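You operate a simulated robot arm through the tools that you are given. There is no shell and no other tool.

You run a simulated robot arm. Do the job below in one go: nothing can be reset, and whatever is moved stays where it is left.

Task
Pull the left black upper from the bench top on to the last at medium pull.
Fine: the last in the lever press; the lever ends up; the pad leaves no mark.

Only the result counts: the job must be done as asked and must still hold three seconds after the hand-in. Knocking over, shifting, dropping, spilling or breaking anything else fails it.

Robot
A 7-joint arm with a three-finger gripper, fixed in place. Base frame: the origin is at the foot of the arm, x ahead of it, y to its left, z up. Readings come in mm, rad, newtons and seconds.
Its first joint turns from -2.897 to 2.897 rad. Payload 2.69 kg.
Tool frame: the origin (TCP) lies between the finger pads and is the grasp point; the fingertips stand 30 mm ahead of it; z points along the fingers, y is the line along which they close. Largest opening 128 mm; the body of the gripper starts 117 mm behind the TCP.
Orientation is that of the tool frame in the base frame, as [roll, pitch, yaw] about the fixed x, y, z axes, in that order (R = Rz(yaw) Ry(pitch) Rx(roll)). With the fingers straight down and closing along the base's y, the tool's x points along the base's -x, its y along +y and its z along -z.

Tools
- The arm moves only by the tool arm_command. Its argument "motion" is a list of rows, each a list of 3 entries, a list of its own where there are three numbers: the shift along the tool's x, y, z in mm, then the turn, a rotation vector about the tool's x, y, z in rad, then the gripper command, from -1 (fully open) to 1 (shut), values between in proportion. In form: [[[x, y, z], [ax, ay, az], jaw], ...]. A call has 1 to 20 rows; each row is the pose to reach, as a shift and turn from the pose commanded when the call began, along the tool's axes at that moment. Each row takes 0.2 s and may step no farther than 50 mm and 0.15 rad from the row before; otherwise, or with a gripper value out of range, the whole call is refused. Where a pose cannot be reached the arm comes as near as it can. A force on the tool above 90 N (or 10 N above the force at the start of the call, whichever is more), or a blocked arm, ends the call early, and 0.2 s more pass. The fingers move at their own pace and stop on an object; they squeeze with about 26 N. The grip force told is the motor's: it shows also when the fingers shut on nothing. Time passes only in rows, and 0.2 s behind the last, so rows that repeat a pose let the fingers close. The reply holds the time, the measured pose of the TCP, the force on the tool along the base axes, the opening and the grip force, in the units named above and with some noise, with the torque about the TCP (base axes, N m) and any sound that the robot's microphone picked up, and new pictures: "show" is both (left out), scene, wrist or none.
- Cameras (640 x 400 px; columns grow to the right, rows downward): "scene" is fixed at [399.7, -501, 1649.7]; the picture's right is [0.53, -0.85, 0.00], its down [-0.54, -0.34, -0.77] and it looks along [0.65, 0.40, -0.64] (base axes); focal length 214 px, centre (320, 200). "wrist" rides on the gripper at [59, 54, -131] in the tool frame; the picture's right is [-0.68, 0.74, 0.00], its down [-0.62, -0.57, -0.55] and it looks along [-0.40, -0.37, 0.84] (tool axes); focal length 234 px, centre (320, 200). There is no depth. A picture from a camera that has moved, and an enlarged one, comes with that camera's place and axes in the base frame and with its lens.
- raise_lower(by): slides the trunk up (or, below 0, down) by that many mm; the arm rides with it, the base frame stays. It gives what a move gives, with no picture.
- zoom(camera, box): a new picture of the part [left, top, right, bottom] of that camera's present view, enlarged. It takes no simulated time.
- close_job(): hands the job in; it is judged then, once.

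Places have to be worked out from the pictures, the camera data and where the tool is seen. Open the gripper and draw the arm clear of the work before you hand the job in, unless the task says otherwise.

The tools are called after "Request:" as name(argument=value, ...) on one line, values as JSON. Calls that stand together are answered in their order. arm_command: Moves the arm, as the interface text tells. Its arguments: {"type":"object","properties":{"motion":{"type":"array","items":{"type":"array"}},"show":{"type":"string","enum":["both","scene","wrist","none"]}},"required":["motion"]} The other tools are called the same way: raise_lower (by) slides the trunk up or down; zoom (camera, box) takes an enlarged picture of a part of a camera's view; close_job () hands the job in.

At the start:

```text
time: 0.0
eef_pos: [563.4, 4.3, 1516.9]
ee_rot: [3.14, 0.0, -3.141]
wrist_force: [-0.1, 0.2, -0.1]
ft_torque: [-0.02, -0.02, -0.01]
width: 128.1
finger_force: 0.1
trunk travel left (down, up): [-275.0, 75.0]
```

scene: 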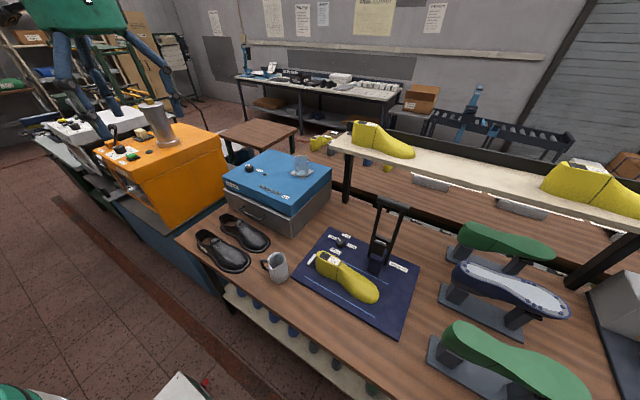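
wrist: 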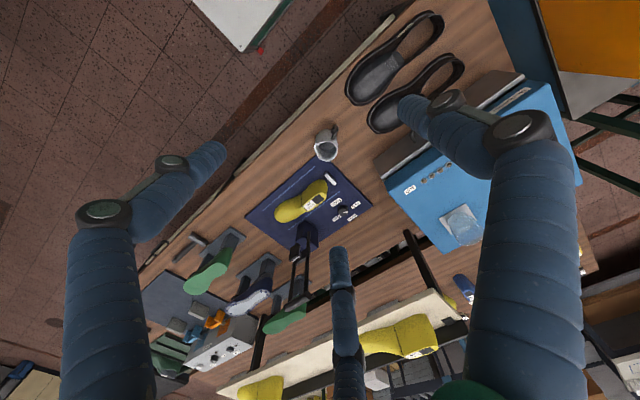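

The scene shows a bench with two black uppers, a mug, a blue mat with a lever press and a yellow last, and a blue box. I'll enlarge the important areas before moving anything.

Request:
zoom(camera="scene", box=[280, 180, 440, 340])

Request:
zoom(camera="scene", box=[170, 190, 310, 300])

Request:
zoom(camera="wrist", box=[230, 150, 390, 280])

Request:
zoom(camera="scene", box=[200, 130, 360, 240])

```text
2.50 times, centred on (360, 260) of scene
camera zoom: at [399.7, -501.0, 1649.7], right [0.53, -0.85, 0.0], down [-0.54, -0.34, -0.77], along [0.65, 0.4, -0.64], focal length 536 px, centre (220, 50)
```

zoom: 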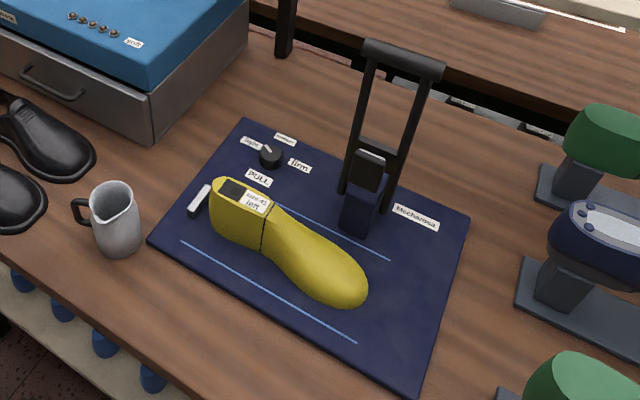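

```text
3.64 times, centred on (240, 245) of scene
camera zoom: at [399.7, -501.0, 1649.7], right [0.53, -0.85, 0.0], down [-0.54, -0.34, -0.77], along [0.65, 0.4, -0.64], focal length 780 px, centre (611, 36)
```

zoom: 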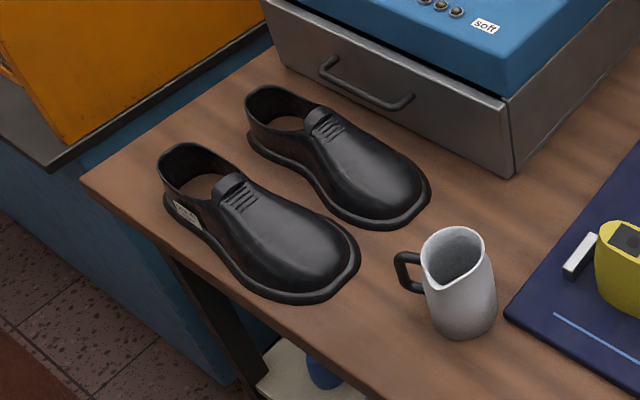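

```text
3.08 times, centred on (310, 215) of wrist
camera zoom: at [504.7, 58.7, 1648.0], right [0.68, 0.74, 0.0], down [0.62, -0.56, 0.55], along [0.4, -0.37, -0.84], focal length 720 px, centre (351, 154)
```

zoom: 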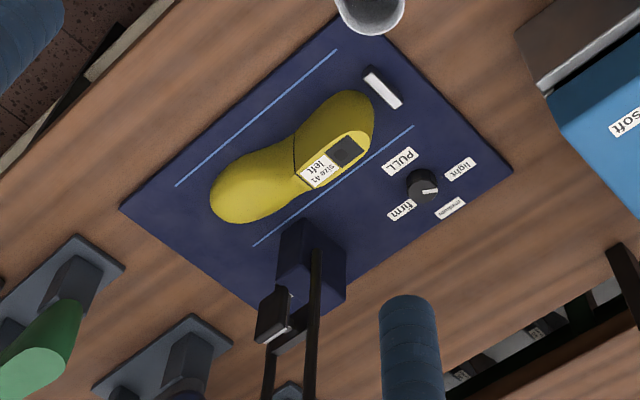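

```text
3.64 times, centred on (280, 185) of scene
camera zoom: at [399.7, -501.0, 1649.7], right [0.53, -0.85, 0.0], down [-0.54, -0.34, -0.77], along [0.65, 0.4, -0.64], focal length 780 px, centre (466, 254)
```

zoom: 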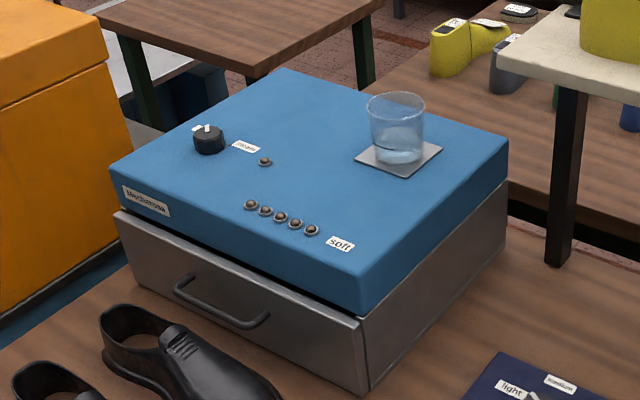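

The gripper itself shows in the top left of the scene view (teal body, blue fingers). I'll take closer looks at the labels, the knob, the uppers and the gripper.

Request:
zoom(camera="scene", box=[310, 225, 370, 265])

Request:
zoom(camera="scene", box=[0, 0, 220, 137])

Request:
zoom(camera="wrist", box=[330, 0, 490, 140])

Request:
zoom(camera="scene", box=[190, 225, 250, 265])

Request:
zoom(camera="scene", box=[360, 190, 420, 290])

Request:
zoom(camera="scene", box=[240, 155, 300, 200])

```text
10.00 times, centred on (340, 245) of scene
camera zoom: at [399.7, -501.0, 1649.7], right [0.53, -0.85, 0.0], down [-0.54, -0.34, -0.77], along [0.65, 0.4, -0.64], focal length 2145 px, centre (120, -250)
```

zoom: 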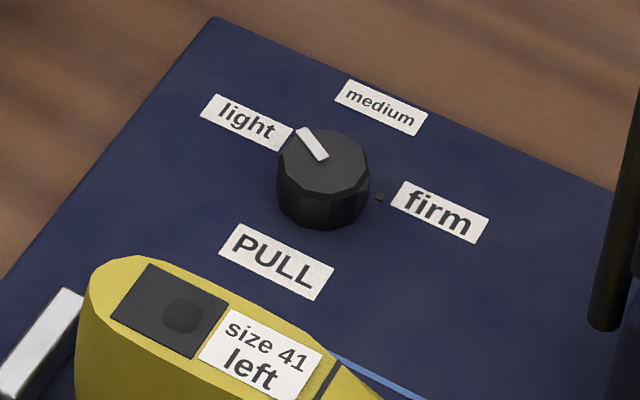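

```text
2.91 times, centred on (110, 68) of scene
camera zoom: at [399.7, -501.0, 1649.7], right [0.53, -0.85, 0.0], down [-0.54, -0.34, -0.77], along [0.65, 0.4, -0.64], focal length 624 px, centre (931, 582)
```

zoom: 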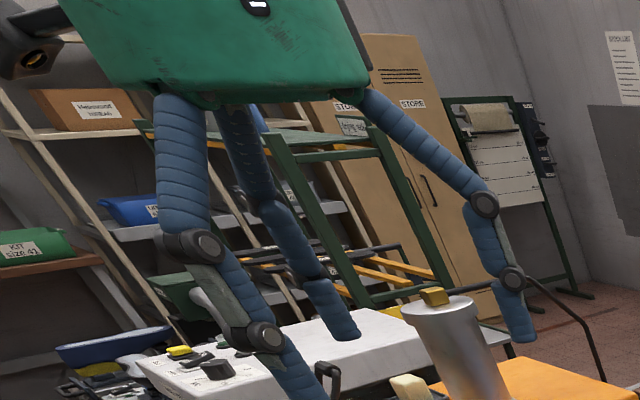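

```text
2.86 times, centred on (410, 70) of wrist
camera zoom: at [504.7, 58.7, 1648.0], right [0.68, 0.74, 0.0], down [0.62, -0.56, 0.55], along [0.4, -0.37, -0.84], focal length 669 px, centre (63, 571)
```

zoom: 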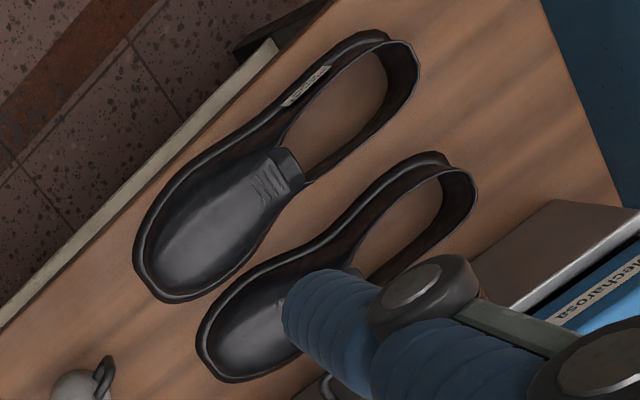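

```text
10.00 times, centred on (220, 245) of scene
camera zoom: at [399.7, -501.0, 1649.7], right [0.53, -0.85, 0.0], down [-0.54, -0.34, -0.77], along [0.65, 0.4, -0.64], focal length 2145 px, centre (1320, -250)
```

zoom: 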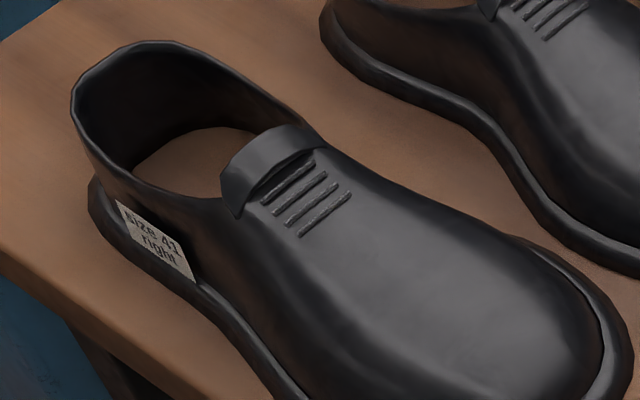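

```text
4.00 times, centred on (390, 240) of scene
camera zoom: at [399.7, -501.0, 1649.7], right [0.53, -0.85, 0.0], down [-0.54, -0.34, -0.77], along [0.65, 0.4, -0.64], focal length 858 px, centre (40, 40)
```

zoom: 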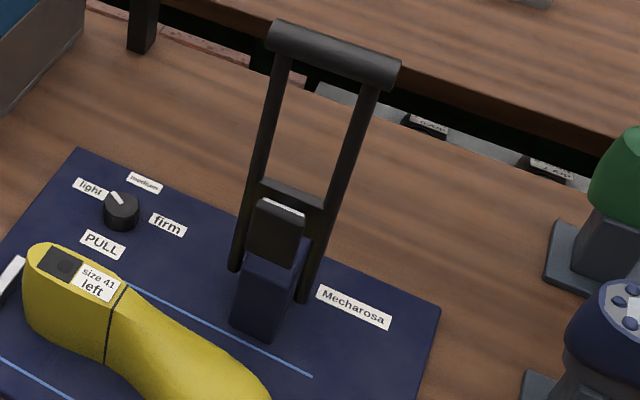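

```text
8.89 times, centred on (270, 178) of scene
camera zoom: at [399.7, -501.0, 1649.7], right [0.53, -0.85, 0.0], down [-0.54, -0.34, -0.77], along [0.65, 0.4, -0.64], focal length 1906 px, centre (764, 400)
```

zoom: 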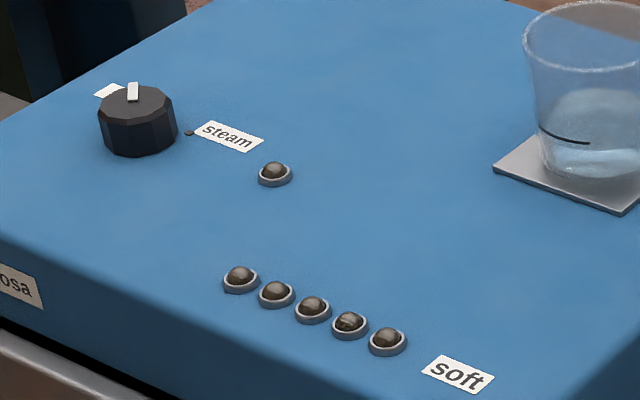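

The labelled upper reads "size 41 right", so the left one should be the other, nearer the steamer. The PULL knob points towards "light". The wall papers may hold process instructions, so I'll zoom in on them and on the remaining scene details.

Request:
zoom(camera="scene", box=[340, 0, 460, 50])

Request:
zoom(camera="scene", box=[195, 0, 345, 50])

Request:
zoom(camera="scene", box=[420, 200, 640, 400])

Request:
zoom(camera="scene", box=[90, 90, 210, 190])

Request:
zoom(camera="scene", box=[0, 0, 220, 200])

Request:
zoom(camera="scene", box=[230, 55, 450, 150])

```text
5.33 times, centred on (400, 25) of scene
camera zoom: at [399.7, -501.0, 1649.7], right [0.53, -0.85, 0.0], down [-0.54, -0.34, -0.77], along [0.65, 0.4, -0.64], focal length 1144 px, centre (-107, 1133)
```

zoom: 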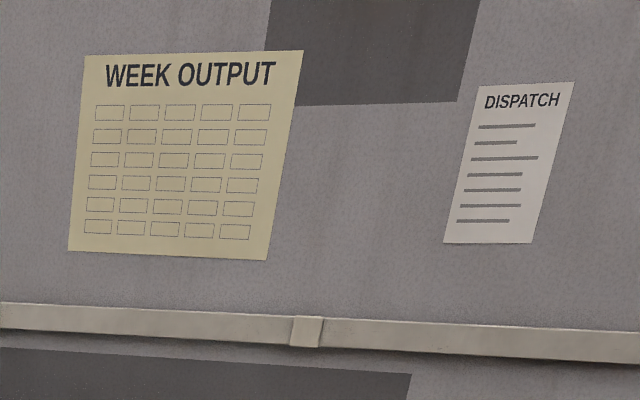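

```text
4.27 times, centred on (270, 25) of scene
camera zoom: at [399.7, -501.0, 1649.7], right [0.53, -0.85, 0.0], down [-0.54, -0.34, -0.77], along [0.65, 0.4, -0.64], focal length 915 px, centre (533, 947)
```

zoom: 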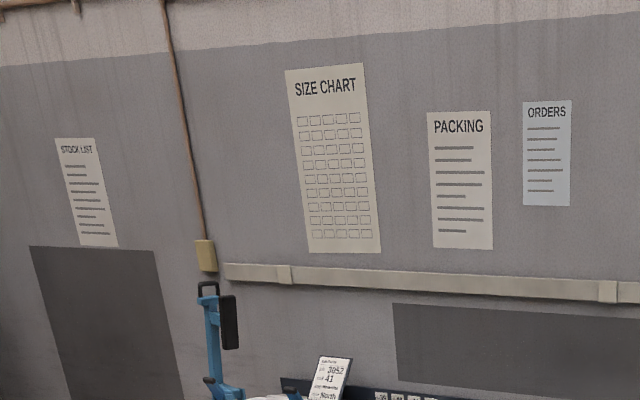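

```text
2.00 times, centred on (530, 300) of scene
camera zoom: at [399.7, -501.0, 1649.7], right [0.53, -0.85, 0.0], down [-0.54, -0.34, -0.77], along [0.65, 0.4, -0.64], focal length 429 px, centre (-100, 0)
```

zoom: 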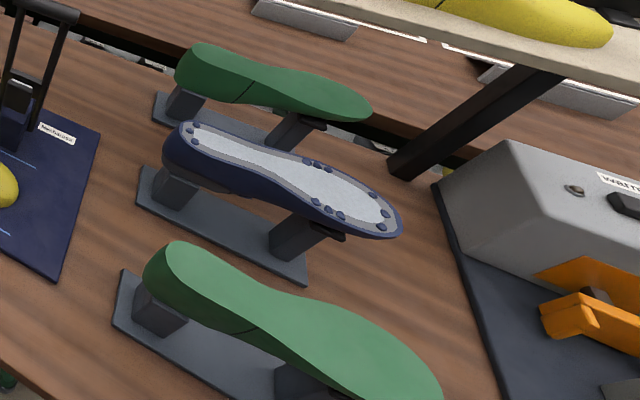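

```text
4.00 times, centred on (150, 140) of scene
camera zoom: at [399.7, -501.0, 1649.7], right [0.53, -0.85, 0.0], down [-0.54, -0.34, -0.77], along [0.65, 0.4, -0.64], focal length 858 px, centre (1000, 440)
```

zoom: 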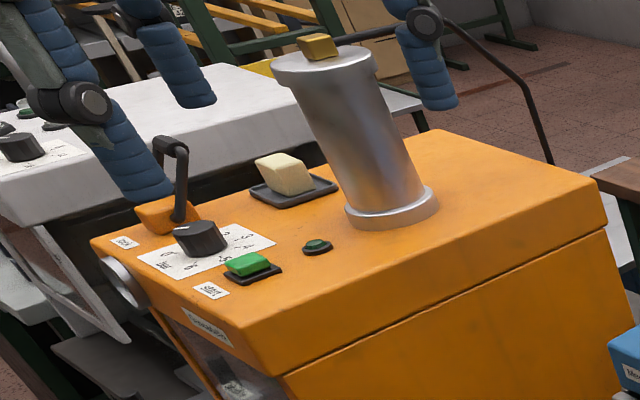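

```text
2.00 times, centred on (110, 100) of scene
camera zoom: at [399.7, -501.0, 1649.7], right [0.53, -0.85, 0.0], down [-0.54, -0.34, -0.77], along [0.65, 0.4, -0.64], focal length 429 px, centre (740, 400)
```

zoom: 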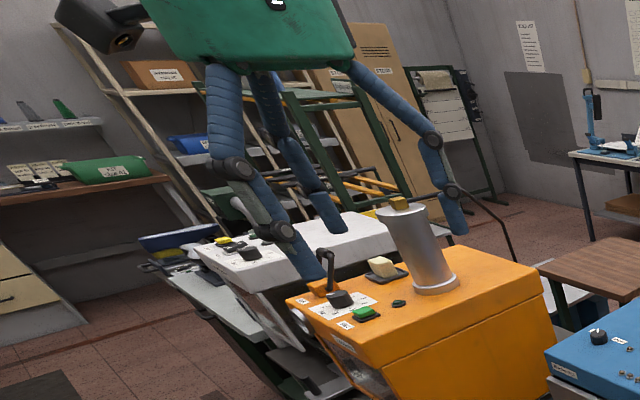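

```text
2.91 times, centred on (340, 102) of scene
camera zoom: at [399.7, -501.0, 1649.7], right [0.53, -0.85, 0.0], down [-0.54, -0.34, -0.77], along [0.65, 0.4, -0.64], focal length 624 px, centre (262, 484)
```

zoom: 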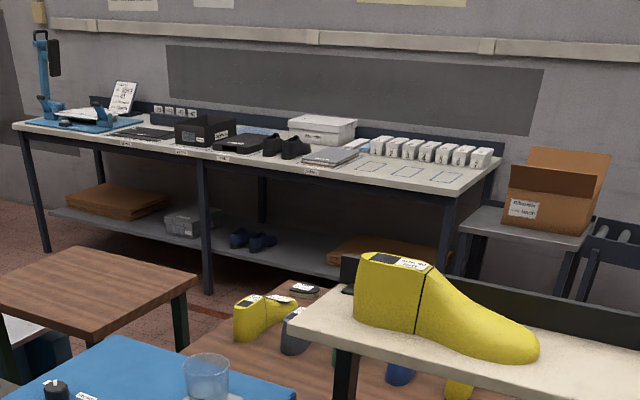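

The left upper is roughly at x≈770, y≈30–290 on a bench at about z≈850. The last is about (810, -240…-476), its toe also pointing -y, and the knob is near (983, -249). I'll move the hand over towards the press, staying high, for a closer look.

Request:
arm_command(motion=[[[-20, -26, 20], [0, 0, 0], -1], [[-45, -55, 45], [0, 0, 0], -1], [[-70, -85, 70], [0, 0, 0], -1], [[-95, -115, 95], [0, 0, 0], -1], [[-120, -145, 120], [0, 0, 0], -1], [[-145, -175, 145], [0, 0, 0], -1], [[-165, -205, 165], [0, 0, 0], -1], [[-185, -235, 190], [0, 0, 0], -1], [[-206, -262, 215], [0, 0, 0], -1], [[-206, -262, 215], [0, 0, 0], -1]])

```text
time: 2.2
eef_pos: [771.0, -256.6, 1302.3]
ee_rot: [3.141, -0.002, -3.141]
wrist_force: [0.5, -0.8, -0.2]
ft_torque: [0.07, 0.07, 0.01]
width: 127.8
finger_force: 0.0
trunk travel left (down, up): [-275.0, 75.0]
camera wrist: at [711.6, -203.5, 1432.5], right [0.68, 0.74, 0.0], down [0.62, -0.56, 0.55], along [0.4, -0.37, -0.84], focal length 234 px, centre (320, 200)
```

scene: 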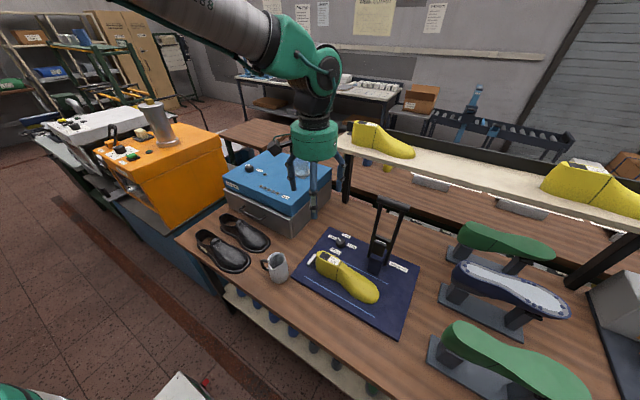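
wrist: 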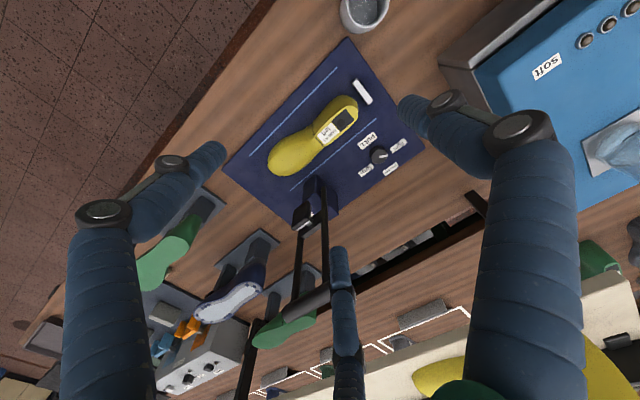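

The arm is over the press area. I'll zoom into the wrist view to triangulate the knob, last, post and lever.

Request:
zoom(camera="wrist", box=[220, 40, 420, 165])

Request:
zoom(camera="wrist", box=[340, 110, 430, 190])

Request:
zoom(camera="wrist", box=[270, 160, 370, 340])

Request:
zoom(camera="scene", box=[270, 100, 430, 260])

```text
3.20 times, centred on (320, 102) of wrist
camera zoom: at [711.6, -203.5, 1432.5], right [0.68, 0.74, 0.0], down [0.62, -0.56, 0.55], along [0.4, -0.37, -0.84], focal length 749 px, centre (320, 512)
```

zoom: 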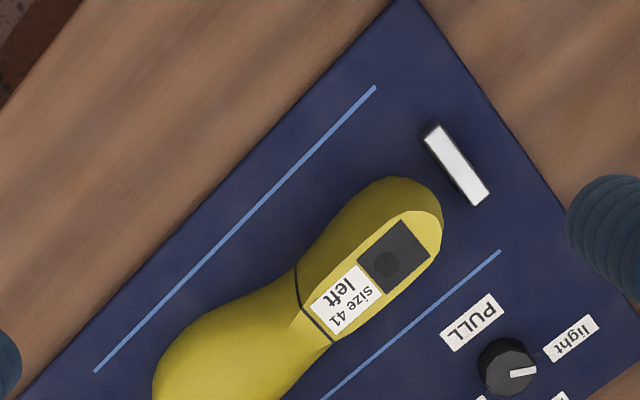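

```text
5.00 times, centred on (385, 150) of wrist
camera zoom: at [711.6, -203.5, 1432.5], right [0.68, 0.74, 0.0], down [0.62, -0.56, 0.55], along [0.4, -0.37, -0.84], focal length 1171 px, centre (-5, 450)
```

zoom: 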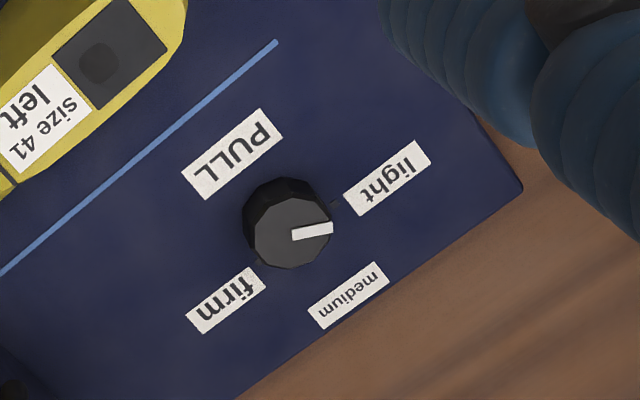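

```text
2.22 times, centred on (320, 250) of wrist
camera zoom: at [711.6, -203.5, 1432.5], right [0.68, 0.74, 0.0], down [0.62, -0.56, 0.55], along [0.4, -0.37, -0.84], focal length 520 px, centre (320, 89)
```

zoom: 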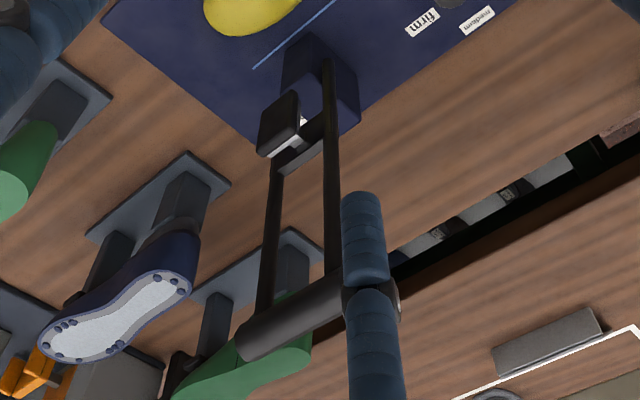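

```text
2.50 times, centred on (350, 180) of scene
camera zoom: at [399.7, -501.0, 1649.7], right [0.53, -0.85, 0.0], down [-0.54, -0.34, -0.77], along [0.65, 0.4, -0.64], focal length 536 px, centre (245, 250)
```

zoom: 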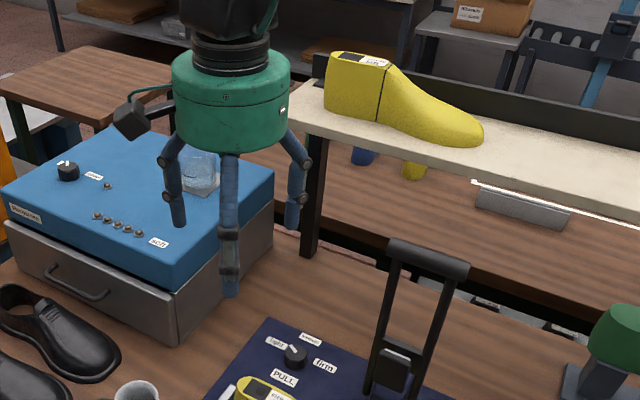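

The hand shows three blue fingers arranged radially, whereas the description says two. I'll shut the gripper in free air here to see how it really closes.

Request:
arm_command(motion=[[[0, 0, 0], [0, 0, 0], 0.5], [[0, 0, 0], [0, 0, 0], 0.5], [[0, 0, 0], [0, 0, 0], 0.5]])

Request:
zoom(camera="scene", box=[250, 100, 390, 240])

Request:
arm_command(motion=[[[0, 0, 0], [0, 0, 0], 1], [[0, 0, 0], [0, 0, 0], 1], [[0, 0, 0], [0, 0, 0], 1]])

Request:
zoom(camera="scene", box=[250, 100, 390, 240])

```text
time: 3.0
eef_pos: [769.0, -257.5, 1302.2]
ee_rot: [3.141, -0.001, -3.14]
wrist_force: [-0.4, -0.4, 0.1]
ft_torque: [-0.02, 0.02, 0.0]
width: 32.0
finger_force: 0.0
trunk travel left (down, up): [-275.0, 75.0]
camera wrist: at [711.0, -202.8, 1432.6], right [0.68, 0.74, 0.0], down [0.62, -0.56, 0.55], along [0.4, -0.37, -0.84], focal length 234 px, centre (320, 200)
```

scene: 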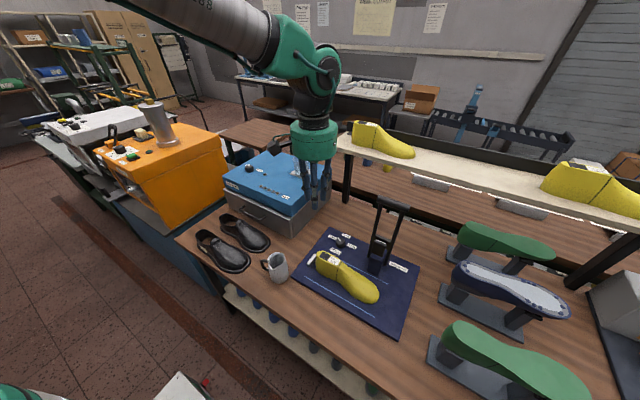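
wrist: 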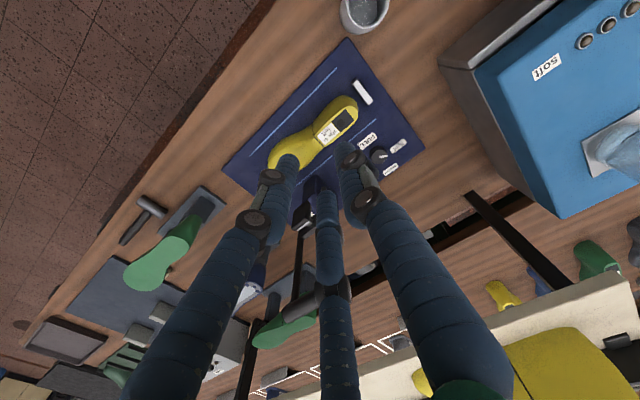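

```text
2.86 times, centred on (320, 170) of scene
camera zoom: at [399.7, -501.0, 1649.7], right [0.53, -0.85, 0.0], down [-0.54, -0.34, -0.77], along [0.65, 0.4, -0.64], focal length 613 px, centre (320, 286)
```

zoom: 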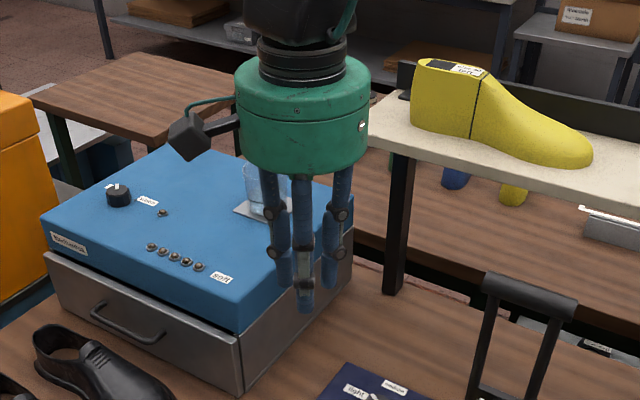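

```text
time: 3.8
eef_pos: [770.0, -255.4, 1302.7]
ee_rot: [3.141, 0.0, -3.14]
wrist_force: [-0.4, -0.3, -0.6]
ft_torque: [0.01, 0.0, -0.04]
width: 2.3
finger_force: 25.6
trunk travel left (down, up): [-275.0, 75.0]
camera wrist: at [711.0, -202.9, 1432.7], right [0.68, 0.74, 0.0], down [0.62, -0.56, 0.55], along [0.4, -0.37, -0.84], focal length 234 px, centre (320, 200)
```

scene: 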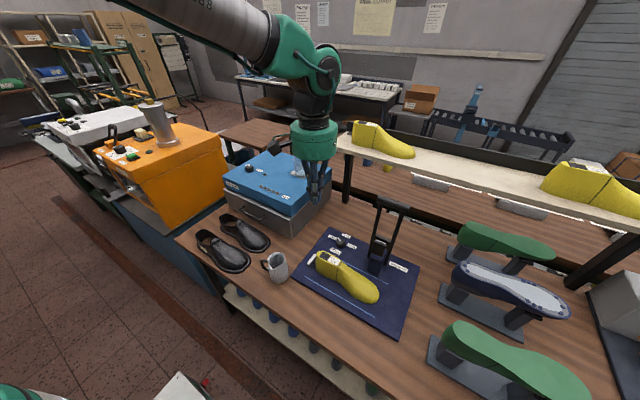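
wrist: 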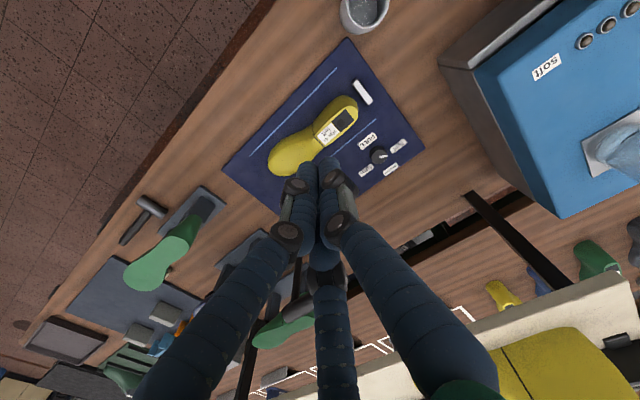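

```text
2.86 times, centred on (320, 170) of scene
camera zoom: at [399.7, -501.0, 1649.7], right [0.53, -0.85, 0.0], down [-0.54, -0.34, -0.77], along [0.65, 0.4, -0.64], focal length 613 px, centre (320, 286)
```

zoom: 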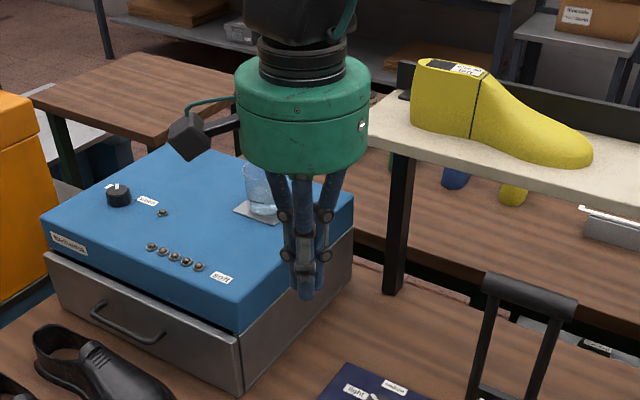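

Shut, the fingers meet at the TCP. My triangulation so far:

| Item | Position (mm) |
|---|---|
| Knob top | (981, -249, 875) |
| Lever handle | (948, -433, 1211) |
| Top of the last's cone | (836, -253, 935) |

I'll go lower, still clear of the lever, to see the pad, knob and white bar up close.

Request:
arm_command(motion=[[[-5, -15, 45], [0, 0, 0], 1], [[-10, -30, 90], [0, 0, 0], 1], [[-18, -45, 135], [0, 0, 0], 1], [[-24, -60, 180], [0, 0, 0], 1], [[-30, -75, 222], [0, 0, 0], 1], [[-30, -75, 222], [0, 0, 0], 1]])

Request:
zoom(camera="wrist", box=[160, 60, 480, 260])

Request:
zoom(camera="wrist", box=[330, 0, 490, 120])

```text
time: 5.2
eef_pos: [799.6, -331.8, 1080.6]
ee_rot: [-3.141, 0.0, -3.14]
wrist_force: [0.7, -0.2, -1.0]
ft_torque: [0.02, 0.04, -0.01]
width: 1.9
finger_force: 26.5
trunk travel left (down, up): [-275.0, 75.0]
camera wrist: at [742.0, -278.0, 1210.9], right [0.68, 0.74, 0.0], down [0.62, -0.56, 0.55], along [0.4, -0.37, -0.84], focal length 234 px, centre (320, 200)
```

scene: 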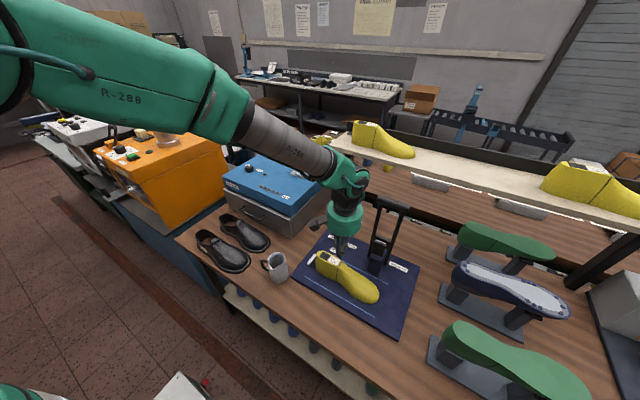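
wrist: 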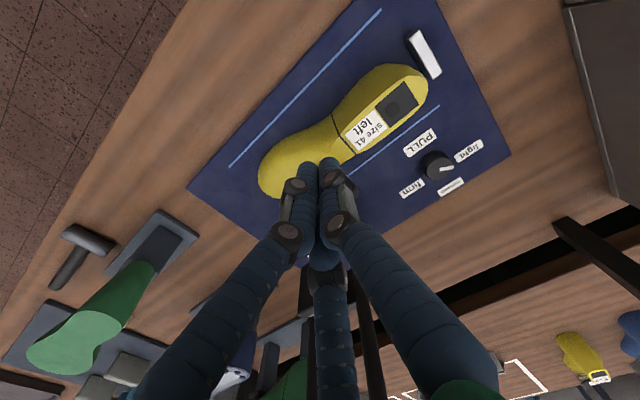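

```text
2.00 times, centred on (320, 160) of wrist
camera zoom: at [742.0, -278.0, 1210.9], right [0.68, 0.74, 0.0], down [0.62, -0.56, 0.55], along [0.4, -0.37, -0.84], focal length 468 px, centre (320, 280)
```

zoom: 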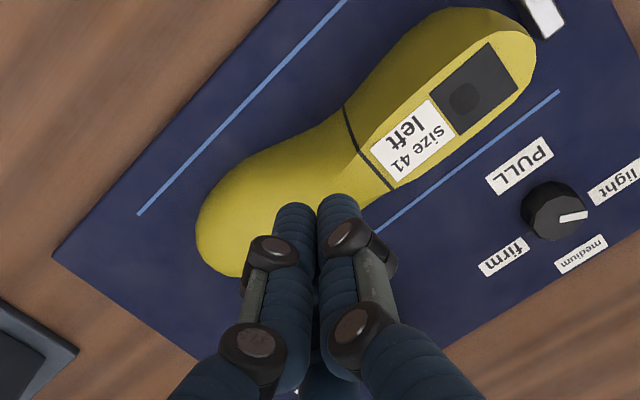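

```text
3.33 times, centred on (410, 60) of wrist
camera zoom: at [742.0, -278.0, 1210.9], right [0.68, 0.74, 0.0], down [0.62, -0.56, 0.55], along [0.4, -0.37, -0.84], focal length 781 px, centre (20, 667)
```

zoom: 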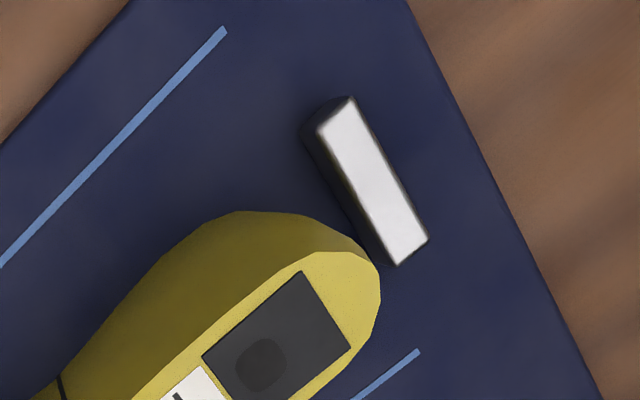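

The white bar is a heel stop behind the last, and the last spans about y -210…-485 centred at x≈827. Now I'll go over to the uppers, turning the hand -90° so the fingers close along x and the camera sees the +x side of the left upper.

Request:
arm_command(motion=[[[-3, 40, 0], [0, 0, 0.12], 1], [[-6, 85, 0], [0, 0, 0.24], 1], [[-9, 130, 0], [0, 0, 0.36], 1], [[-12, 175, 0], [0, 0, 0.48], 1], [[-15, 220, 0], [0, 0, 0.6], 1], [[-18, 265, 0], [0, 0, 0.72], 1], [[-21, 310, 0], [0, 0, 0.84], 1], [[-24, 355, 0], [0, 0, 0.96], 1], [[-27, 400, 0], [0, 0, 1.08], 1], [[-30, 445, 0], [0, 0, 1.2], 1], [[-33, 485, 0], [0, 0, 1.33], 1], [[-36, 525, 0], [0, 0, 1.45], 1], [[-38, 565, 0], [0, 0, 1.571], 1], [[-38, 565, 0], [0, 0, 1.571], 1]])

Request:
zoom(camera="wrist", box=[160, 60, 480, 260])

```text
time: 8.2
eef_pos: [837.0, 235.3, 1079.5]
ee_rot: [3.142, 0.0, 1.571]
wrist_force: [0.4, 0.4, 0.1]
ft_torque: [-0.09, 0.0, 0.0]
width: 1.8
finger_force: 25.7
trunk travel left (down, up): [-275.0, 75.0]
camera wrist: at [890.8, 293.3, 1210.2], right [0.74, -0.68, 0.0], down [-0.57, -0.61, 0.55], along [-0.37, -0.4, -0.84], focal length 234 px, centre (320, 200)
```

scene: 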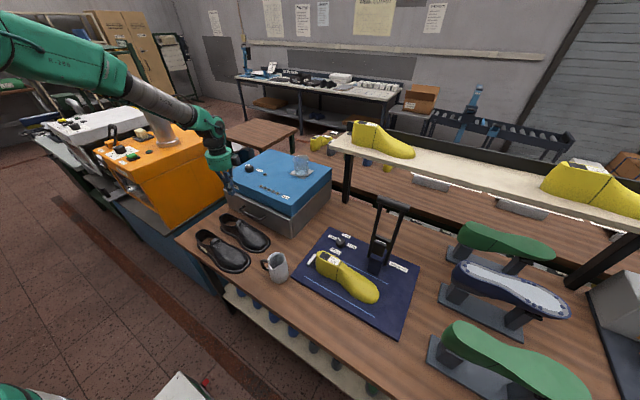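
wrist: 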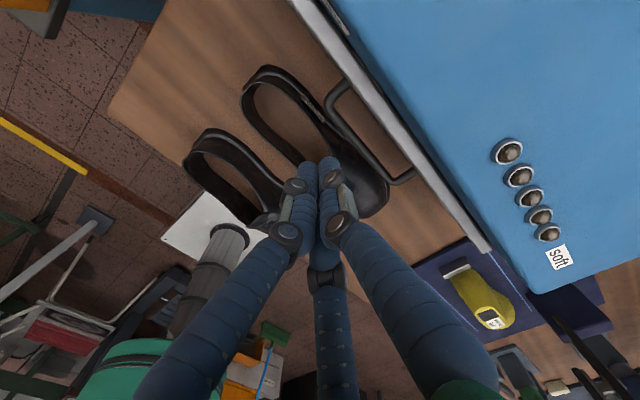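

```text
2.00 times, centred on (320, 160) of wrist
camera zoom: at [890.8, 293.3, 1210.2], right [0.74, -0.68, 0.0], down [-0.57, -0.61, 0.55], along [-0.37, -0.4, -0.84], focal length 468 px, centre (320, 280)
```

zoom: 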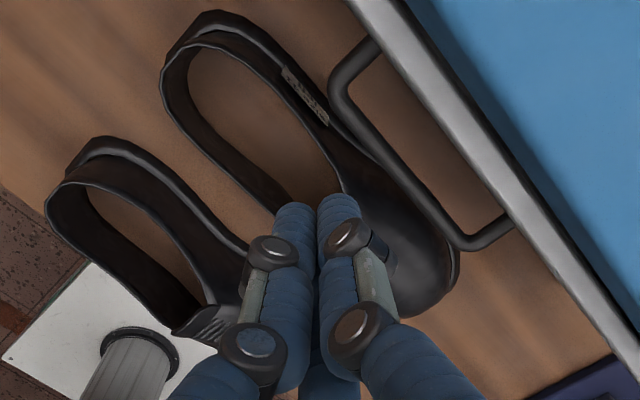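

The left upper is hollow (the bench shows through) and has a label on its +x side. I'll read that label and check how close the drawer handle is.

Request:
zoom(camera="wrist", box=[290, 80, 340, 130])

Request:
zoom(camera="wrist", box=[180, 60, 440, 240])

Request:
zoom(camera="wrist", box=[470, 120, 640, 290])

Request:
zoom(camera="scene", box=[185, 140, 285, 280])

```text
8.00 times, centred on (315, 105) of wrist
camera zoom: at [890.8, 293.3, 1210.2], right [0.74, -0.68, 0.0], down [-0.57, -0.61, 0.55], along [-0.37, -0.4, -0.84], focal length 1873 px, centre (360, 960)
```

zoom: 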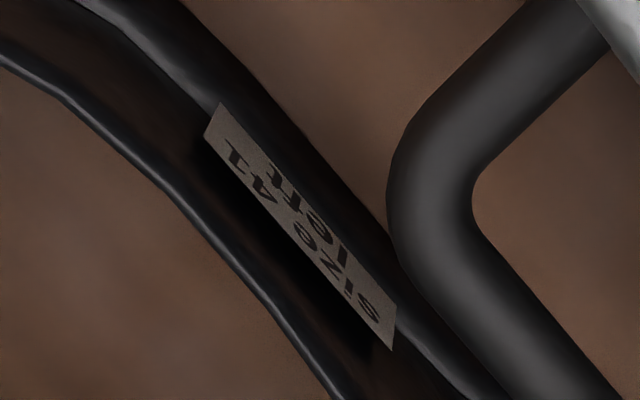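

```text
2.22 times, centred on (310, 150) of wrist
camera zoom: at [890.8, 293.3, 1210.2], right [0.74, -0.68, 0.0], down [-0.57, -0.61, 0.55], along [-0.37, -0.4, -0.84], focal length 520 px, centre (342, 311)
```

zoom: 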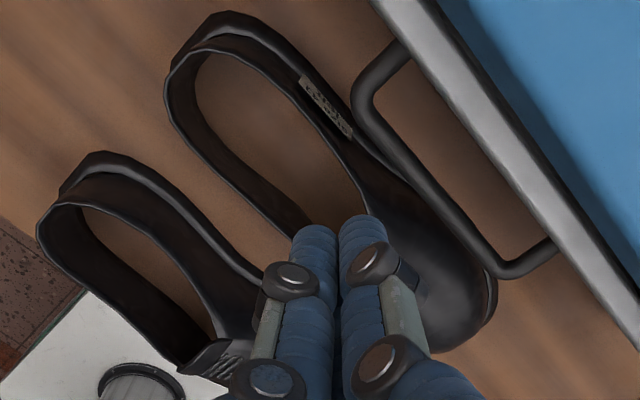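

```text
2.35 times, centred on (555, 205) of wrist
camera zoom: at [890.8, 293.3, 1210.2], right [0.74, -0.68, 0.0], down [-0.57, -0.61, 0.55], along [-0.37, -0.4, -0.84], focal length 551 px, centre (-233, 188)
```

zoom: 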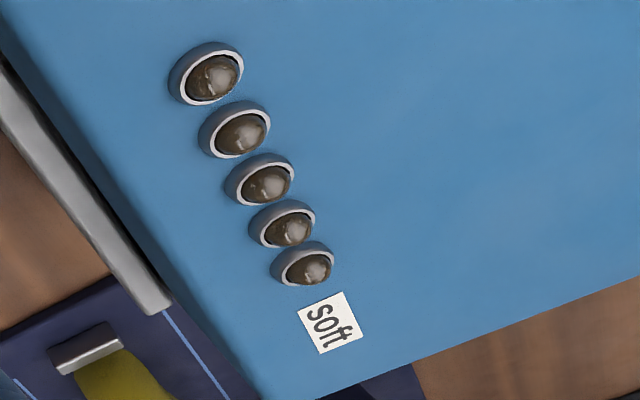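

```text
2.86 times, centred on (235, 210) of scene
camera zoom: at [399.7, -501.0, 1649.7], right [0.53, -0.85, 0.0], down [-0.54, -0.34, -0.77], along [0.65, 0.4, -0.64], focal length 613 px, centre (563, 171)
```

zoom: 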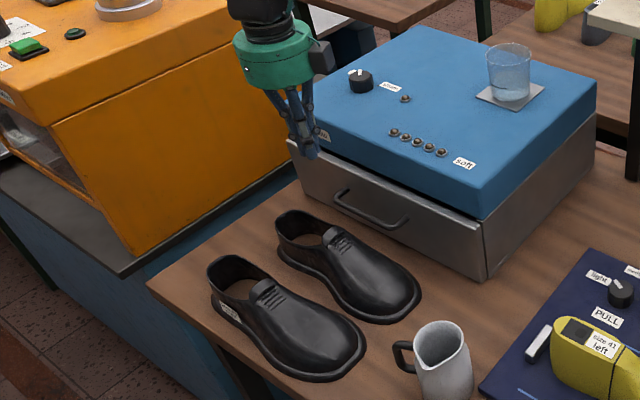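

The label confirms that the +x upper is "size 41 left". The drawer handle overhangs beside it at about x≈860, z≈925, y 104–248, so finger clearance on that side is tight. I'll shift the hand to get a clear view of the upper's middle and front.

Request:
arm_command(motion=[[[-45, -15, 0], [0, 0, 0], 1], [[-90, -37, 0], [0, 0, 0], 1], [[-110, -57, 0], [0, 0, 0], 1], [[-110, -57, 0], [0, 0, 0], 1]], show="wrist")

Request:
zoom(camera="wrist", box=[180, 0, 440, 180])

```text
time: 9.2
eef_pos: [780.9, 121.8, 1080.0]
ee_rot: [3.14, 0.002, 1.574]
wrist_force: [-0.6, -0.3, 0.0]
ft_torque: [-0.01, -0.01, -0.01]
width: 2.3
finger_force: 26.3
trunk travel left (down, up): [-275.0, 75.0]
camera wrist: at [834.7, 181.3, 1210.2], right [0.74, -0.68, 0.0], down [-0.57, -0.62, 0.55], along [-0.37, -0.4, -0.84], focal length 234 px, centre (320, 200)
```

wrist: 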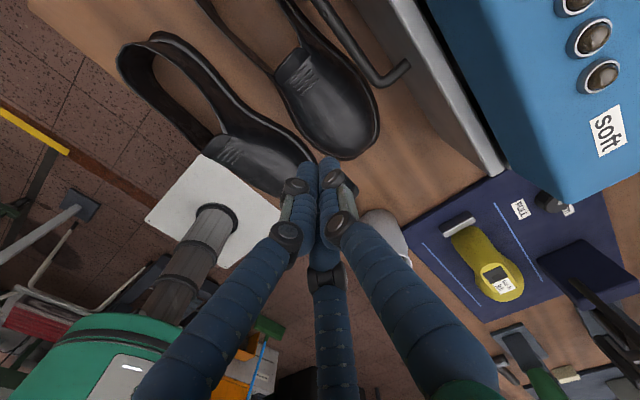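

```text
2.22 times, centred on (310, 90) of wrist
camera zoom: at [834.7, 181.3, 1210.2], right [0.74, -0.68, 0.0], down [-0.57, -0.62, 0.55], along [-0.37, -0.4, -0.84], focal length 520 px, centre (342, 444)
```

zoom: 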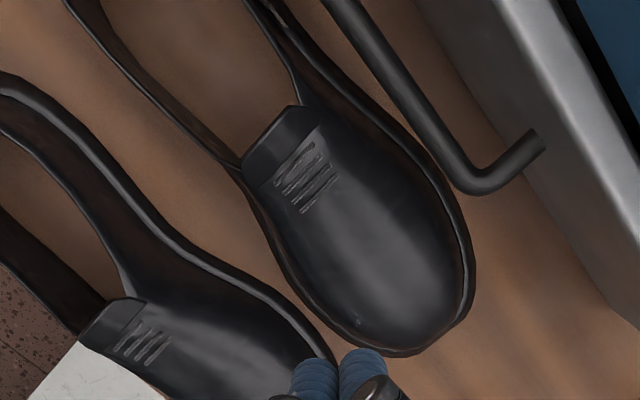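

The left upper lies at about x 752–853 (flange), y 34–325, centred on x≈799. The handle blocks a mid-body grip. I'll pinch it across the toe at y≈80, clear of the handle, drag it about 95 mm towards -y, and then regrip at the middle. First I'll hover over the toe with the jaws open to about 110 mm.

Request:
arm_command(motion=[[[-20, 9, 30], [0, 0, 0], -0.72], [[-42, 18, 60], [0, 0, 0], -0.72], [[-42, 18, 90], [0, 0, 0], -0.72], [[-42, 18, 110], [0, 0, 0], -0.72], [[-42, 18, 110], [0, 0, 0], -0.72]])

Request:
zoom(camera="wrist", box=[140, 0, 500, 225])

Request:
zoom(camera="scene", box=[185, 140, 325, 280])

```text
time: 10.4
eef_pos: [801.2, 81.5, 969.1]
ee_rot: [3.141, 0.0, 1.573]
wrist_force: [0.0, -0.2, 0.1]
ft_torque: [0.0, 0.0, 0.03]
width: 110.2
finger_force: 0.1
trunk travel left (down, up): [-275.0, 75.0]
camera wrist: at [854.0, 139.4, 1099.1], right [0.74, -0.68, 0.0], down [-0.56, -0.62, 0.55], along [-0.37, -0.4, -0.84], focal length 234 px, centre (320, 200)
```

scene: 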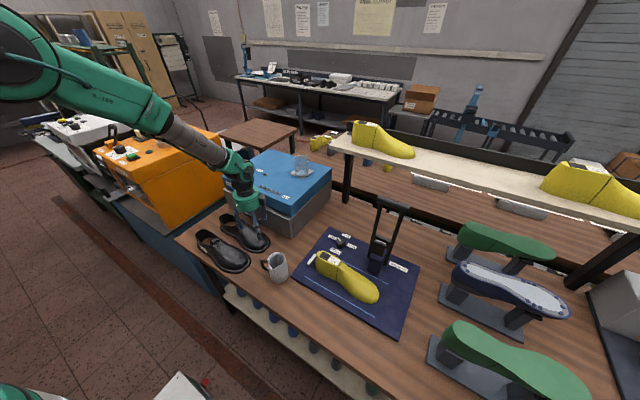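
wrist: 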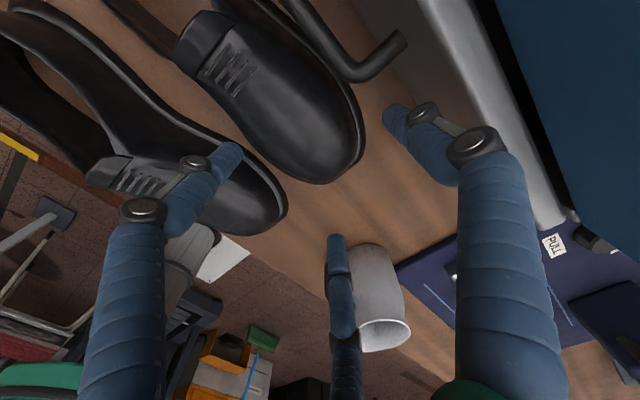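

```text
1.78 times, centred on (320, 112) of wrist
camera zoom: at [854.0, 139.4, 1099.1], right [0.74, -0.68, 0.0], down [-0.56, -0.62, 0.55], along [-0.37, -0.4, -0.84], focal length 416 px, centre (320, 356)
```

zoom: 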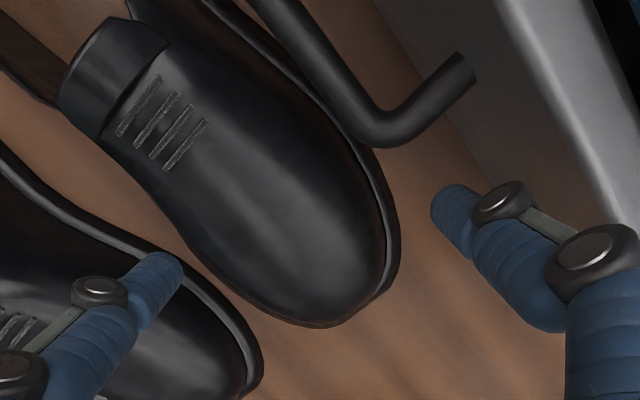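

```text
2.86 times, centred on (255, 210) of scene
camera zoom: at [399.7, -501.0, 1649.7], right [0.53, -0.85, 0.0], down [-0.54, -0.34, -0.77], along [0.65, 0.4, -0.64], focal length 613 px, centre (506, 171)
```

zoom: 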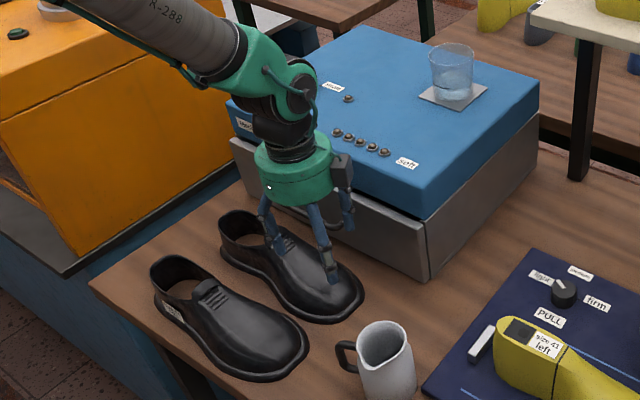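

The real pads (two, along x) should sit at about x=746 and 856, y≈81, straddling the toe. I'll lower in small steps and watch the force, to be sure the unseen finger geometry is as documented.

Request:
arm_command(motion=[[[0, -1, 15], [0, 0, 0], -0.72], [[0, -1, 30], [0, 0, 0], -0.72], [[0, -1, 40], [0, 0, 0], -0.72]], show="none")

Request:
arm_command(motion=[[[0, 0, 5], [0, 0, 0], -0.72], [[0, 0, 10], [0, 0, 0], -0.72]], show="wrist")

```text
time: 11.2
eef_pos: [798.4, 80.2, 930.7]
ee_rot: [3.139, 0.0, 1.571]
wrist_force: [-2.2, 0.3, 11.7]
ft_torque: [0.74, 0.35, -0.03]
width: 115.7
finger_force: 4.0
trunk travel left (down, up): [-275.0, 75.0]
```

```text
time: 11.8
eef_pos: [796.4, 82.6, 923.2]
ee_rot: [3.138, 0.0, 1.572]
wrist_force: [-11.4, 3.8, 40.1]
ft_torque: [2.58, 1.3, 0.17]
width: 128.9
finger_force: 13.0
trunk travel left (down, up): [-275.0, 75.0]
camera wrist: at [850.0, 140.1, 1054.6], right [0.74, -0.68, 0.0], down [-0.57, -0.62, 0.55], along [-0.37, -0.4, -0.84], focal length 234 px, centre (320, 200)
```

wrist: 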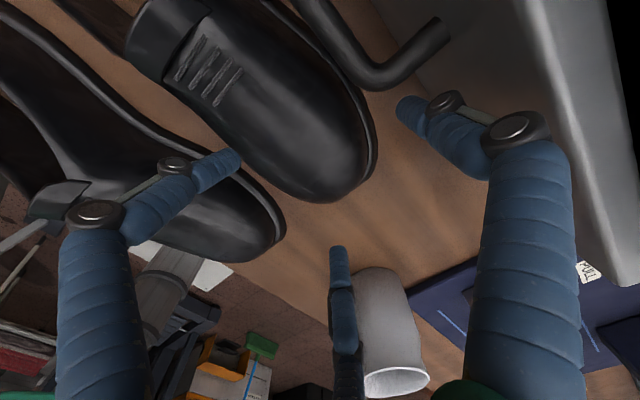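

A contact force of about 40 N came at roughly (-24, +62) from the TCP. So the hand really is a three-jaw one, as it looks: one finger on tool +y and two at -y, ±x. I'm backing off straight up and will check that nothing has shifted.

Request:
arm_command(motion=[[[0, 0, -15], [0, 0, 0], -1], [[0, 0, -50], [0, 0, 0], -1], [[0, 0, -95], [0, 0, 0], -1], [[30, 0, -130], [0, 0, 0], -1], [[30, 0, -130], [0, 0, 0], -1]])

Request:
zoom(camera="scene", box=[185, 140, 325, 280])

Request:
zoom(camera="wrist", box=[140, 0, 500, 225])

```text
time: 13.0
eef_pos: [797.4, 111.8, 1049.8]
ee_rot: [3.141, 0.001, 1.571]
wrist_force: [0.8, -0.2, 0.2]
ft_torque: [-0.07, -0.01, -0.01]
width: 128.1
finger_force: 0.0
trunk travel left (down, up): [-275.0, 75.0]
camera wrist: at [851.8, 170.0, 1180.3], right [0.74, -0.68, 0.0], down [-0.56, -0.62, 0.55], along [-0.37, -0.41, -0.84], focal length 234 px, centre (320, 200)
```

scene: 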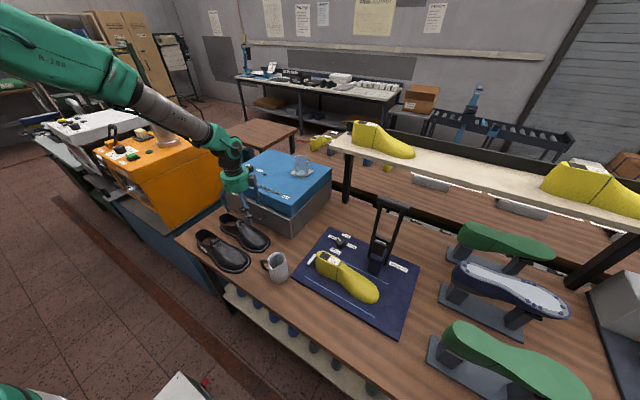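
wrist: 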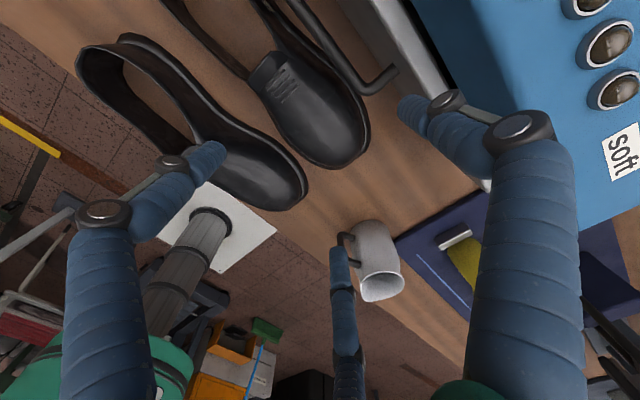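

```text
2.86 times, centred on (255, 210) of scene
camera zoom: at [399.7, -501.0, 1649.7], right [0.53, -0.85, 0.0], down [-0.54, -0.34, -0.77], along [0.65, 0.4, -0.64], focal length 613 px, centre (506, 171)
```

zoom: 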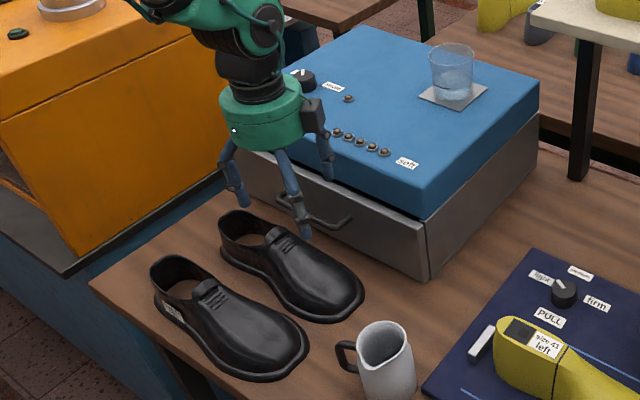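

```text
1.78 times, centred on (320, 112) of wrist
camera zoom: at [851.8, 170.0, 1180.3], right [0.74, -0.68, 0.0], down [-0.56, -0.62, 0.55], along [-0.37, -0.41, -0.84], focal length 416 px, centre (320, 356)
```

zoom: 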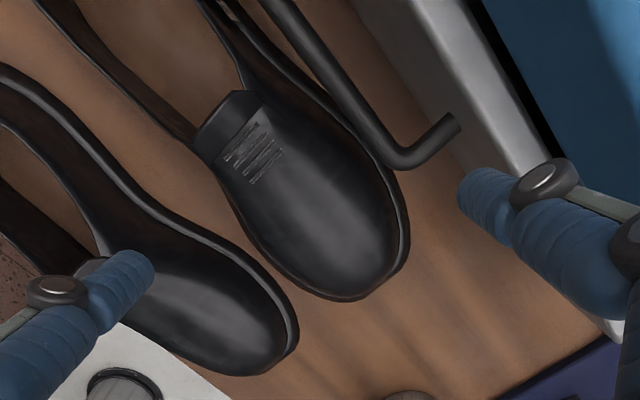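

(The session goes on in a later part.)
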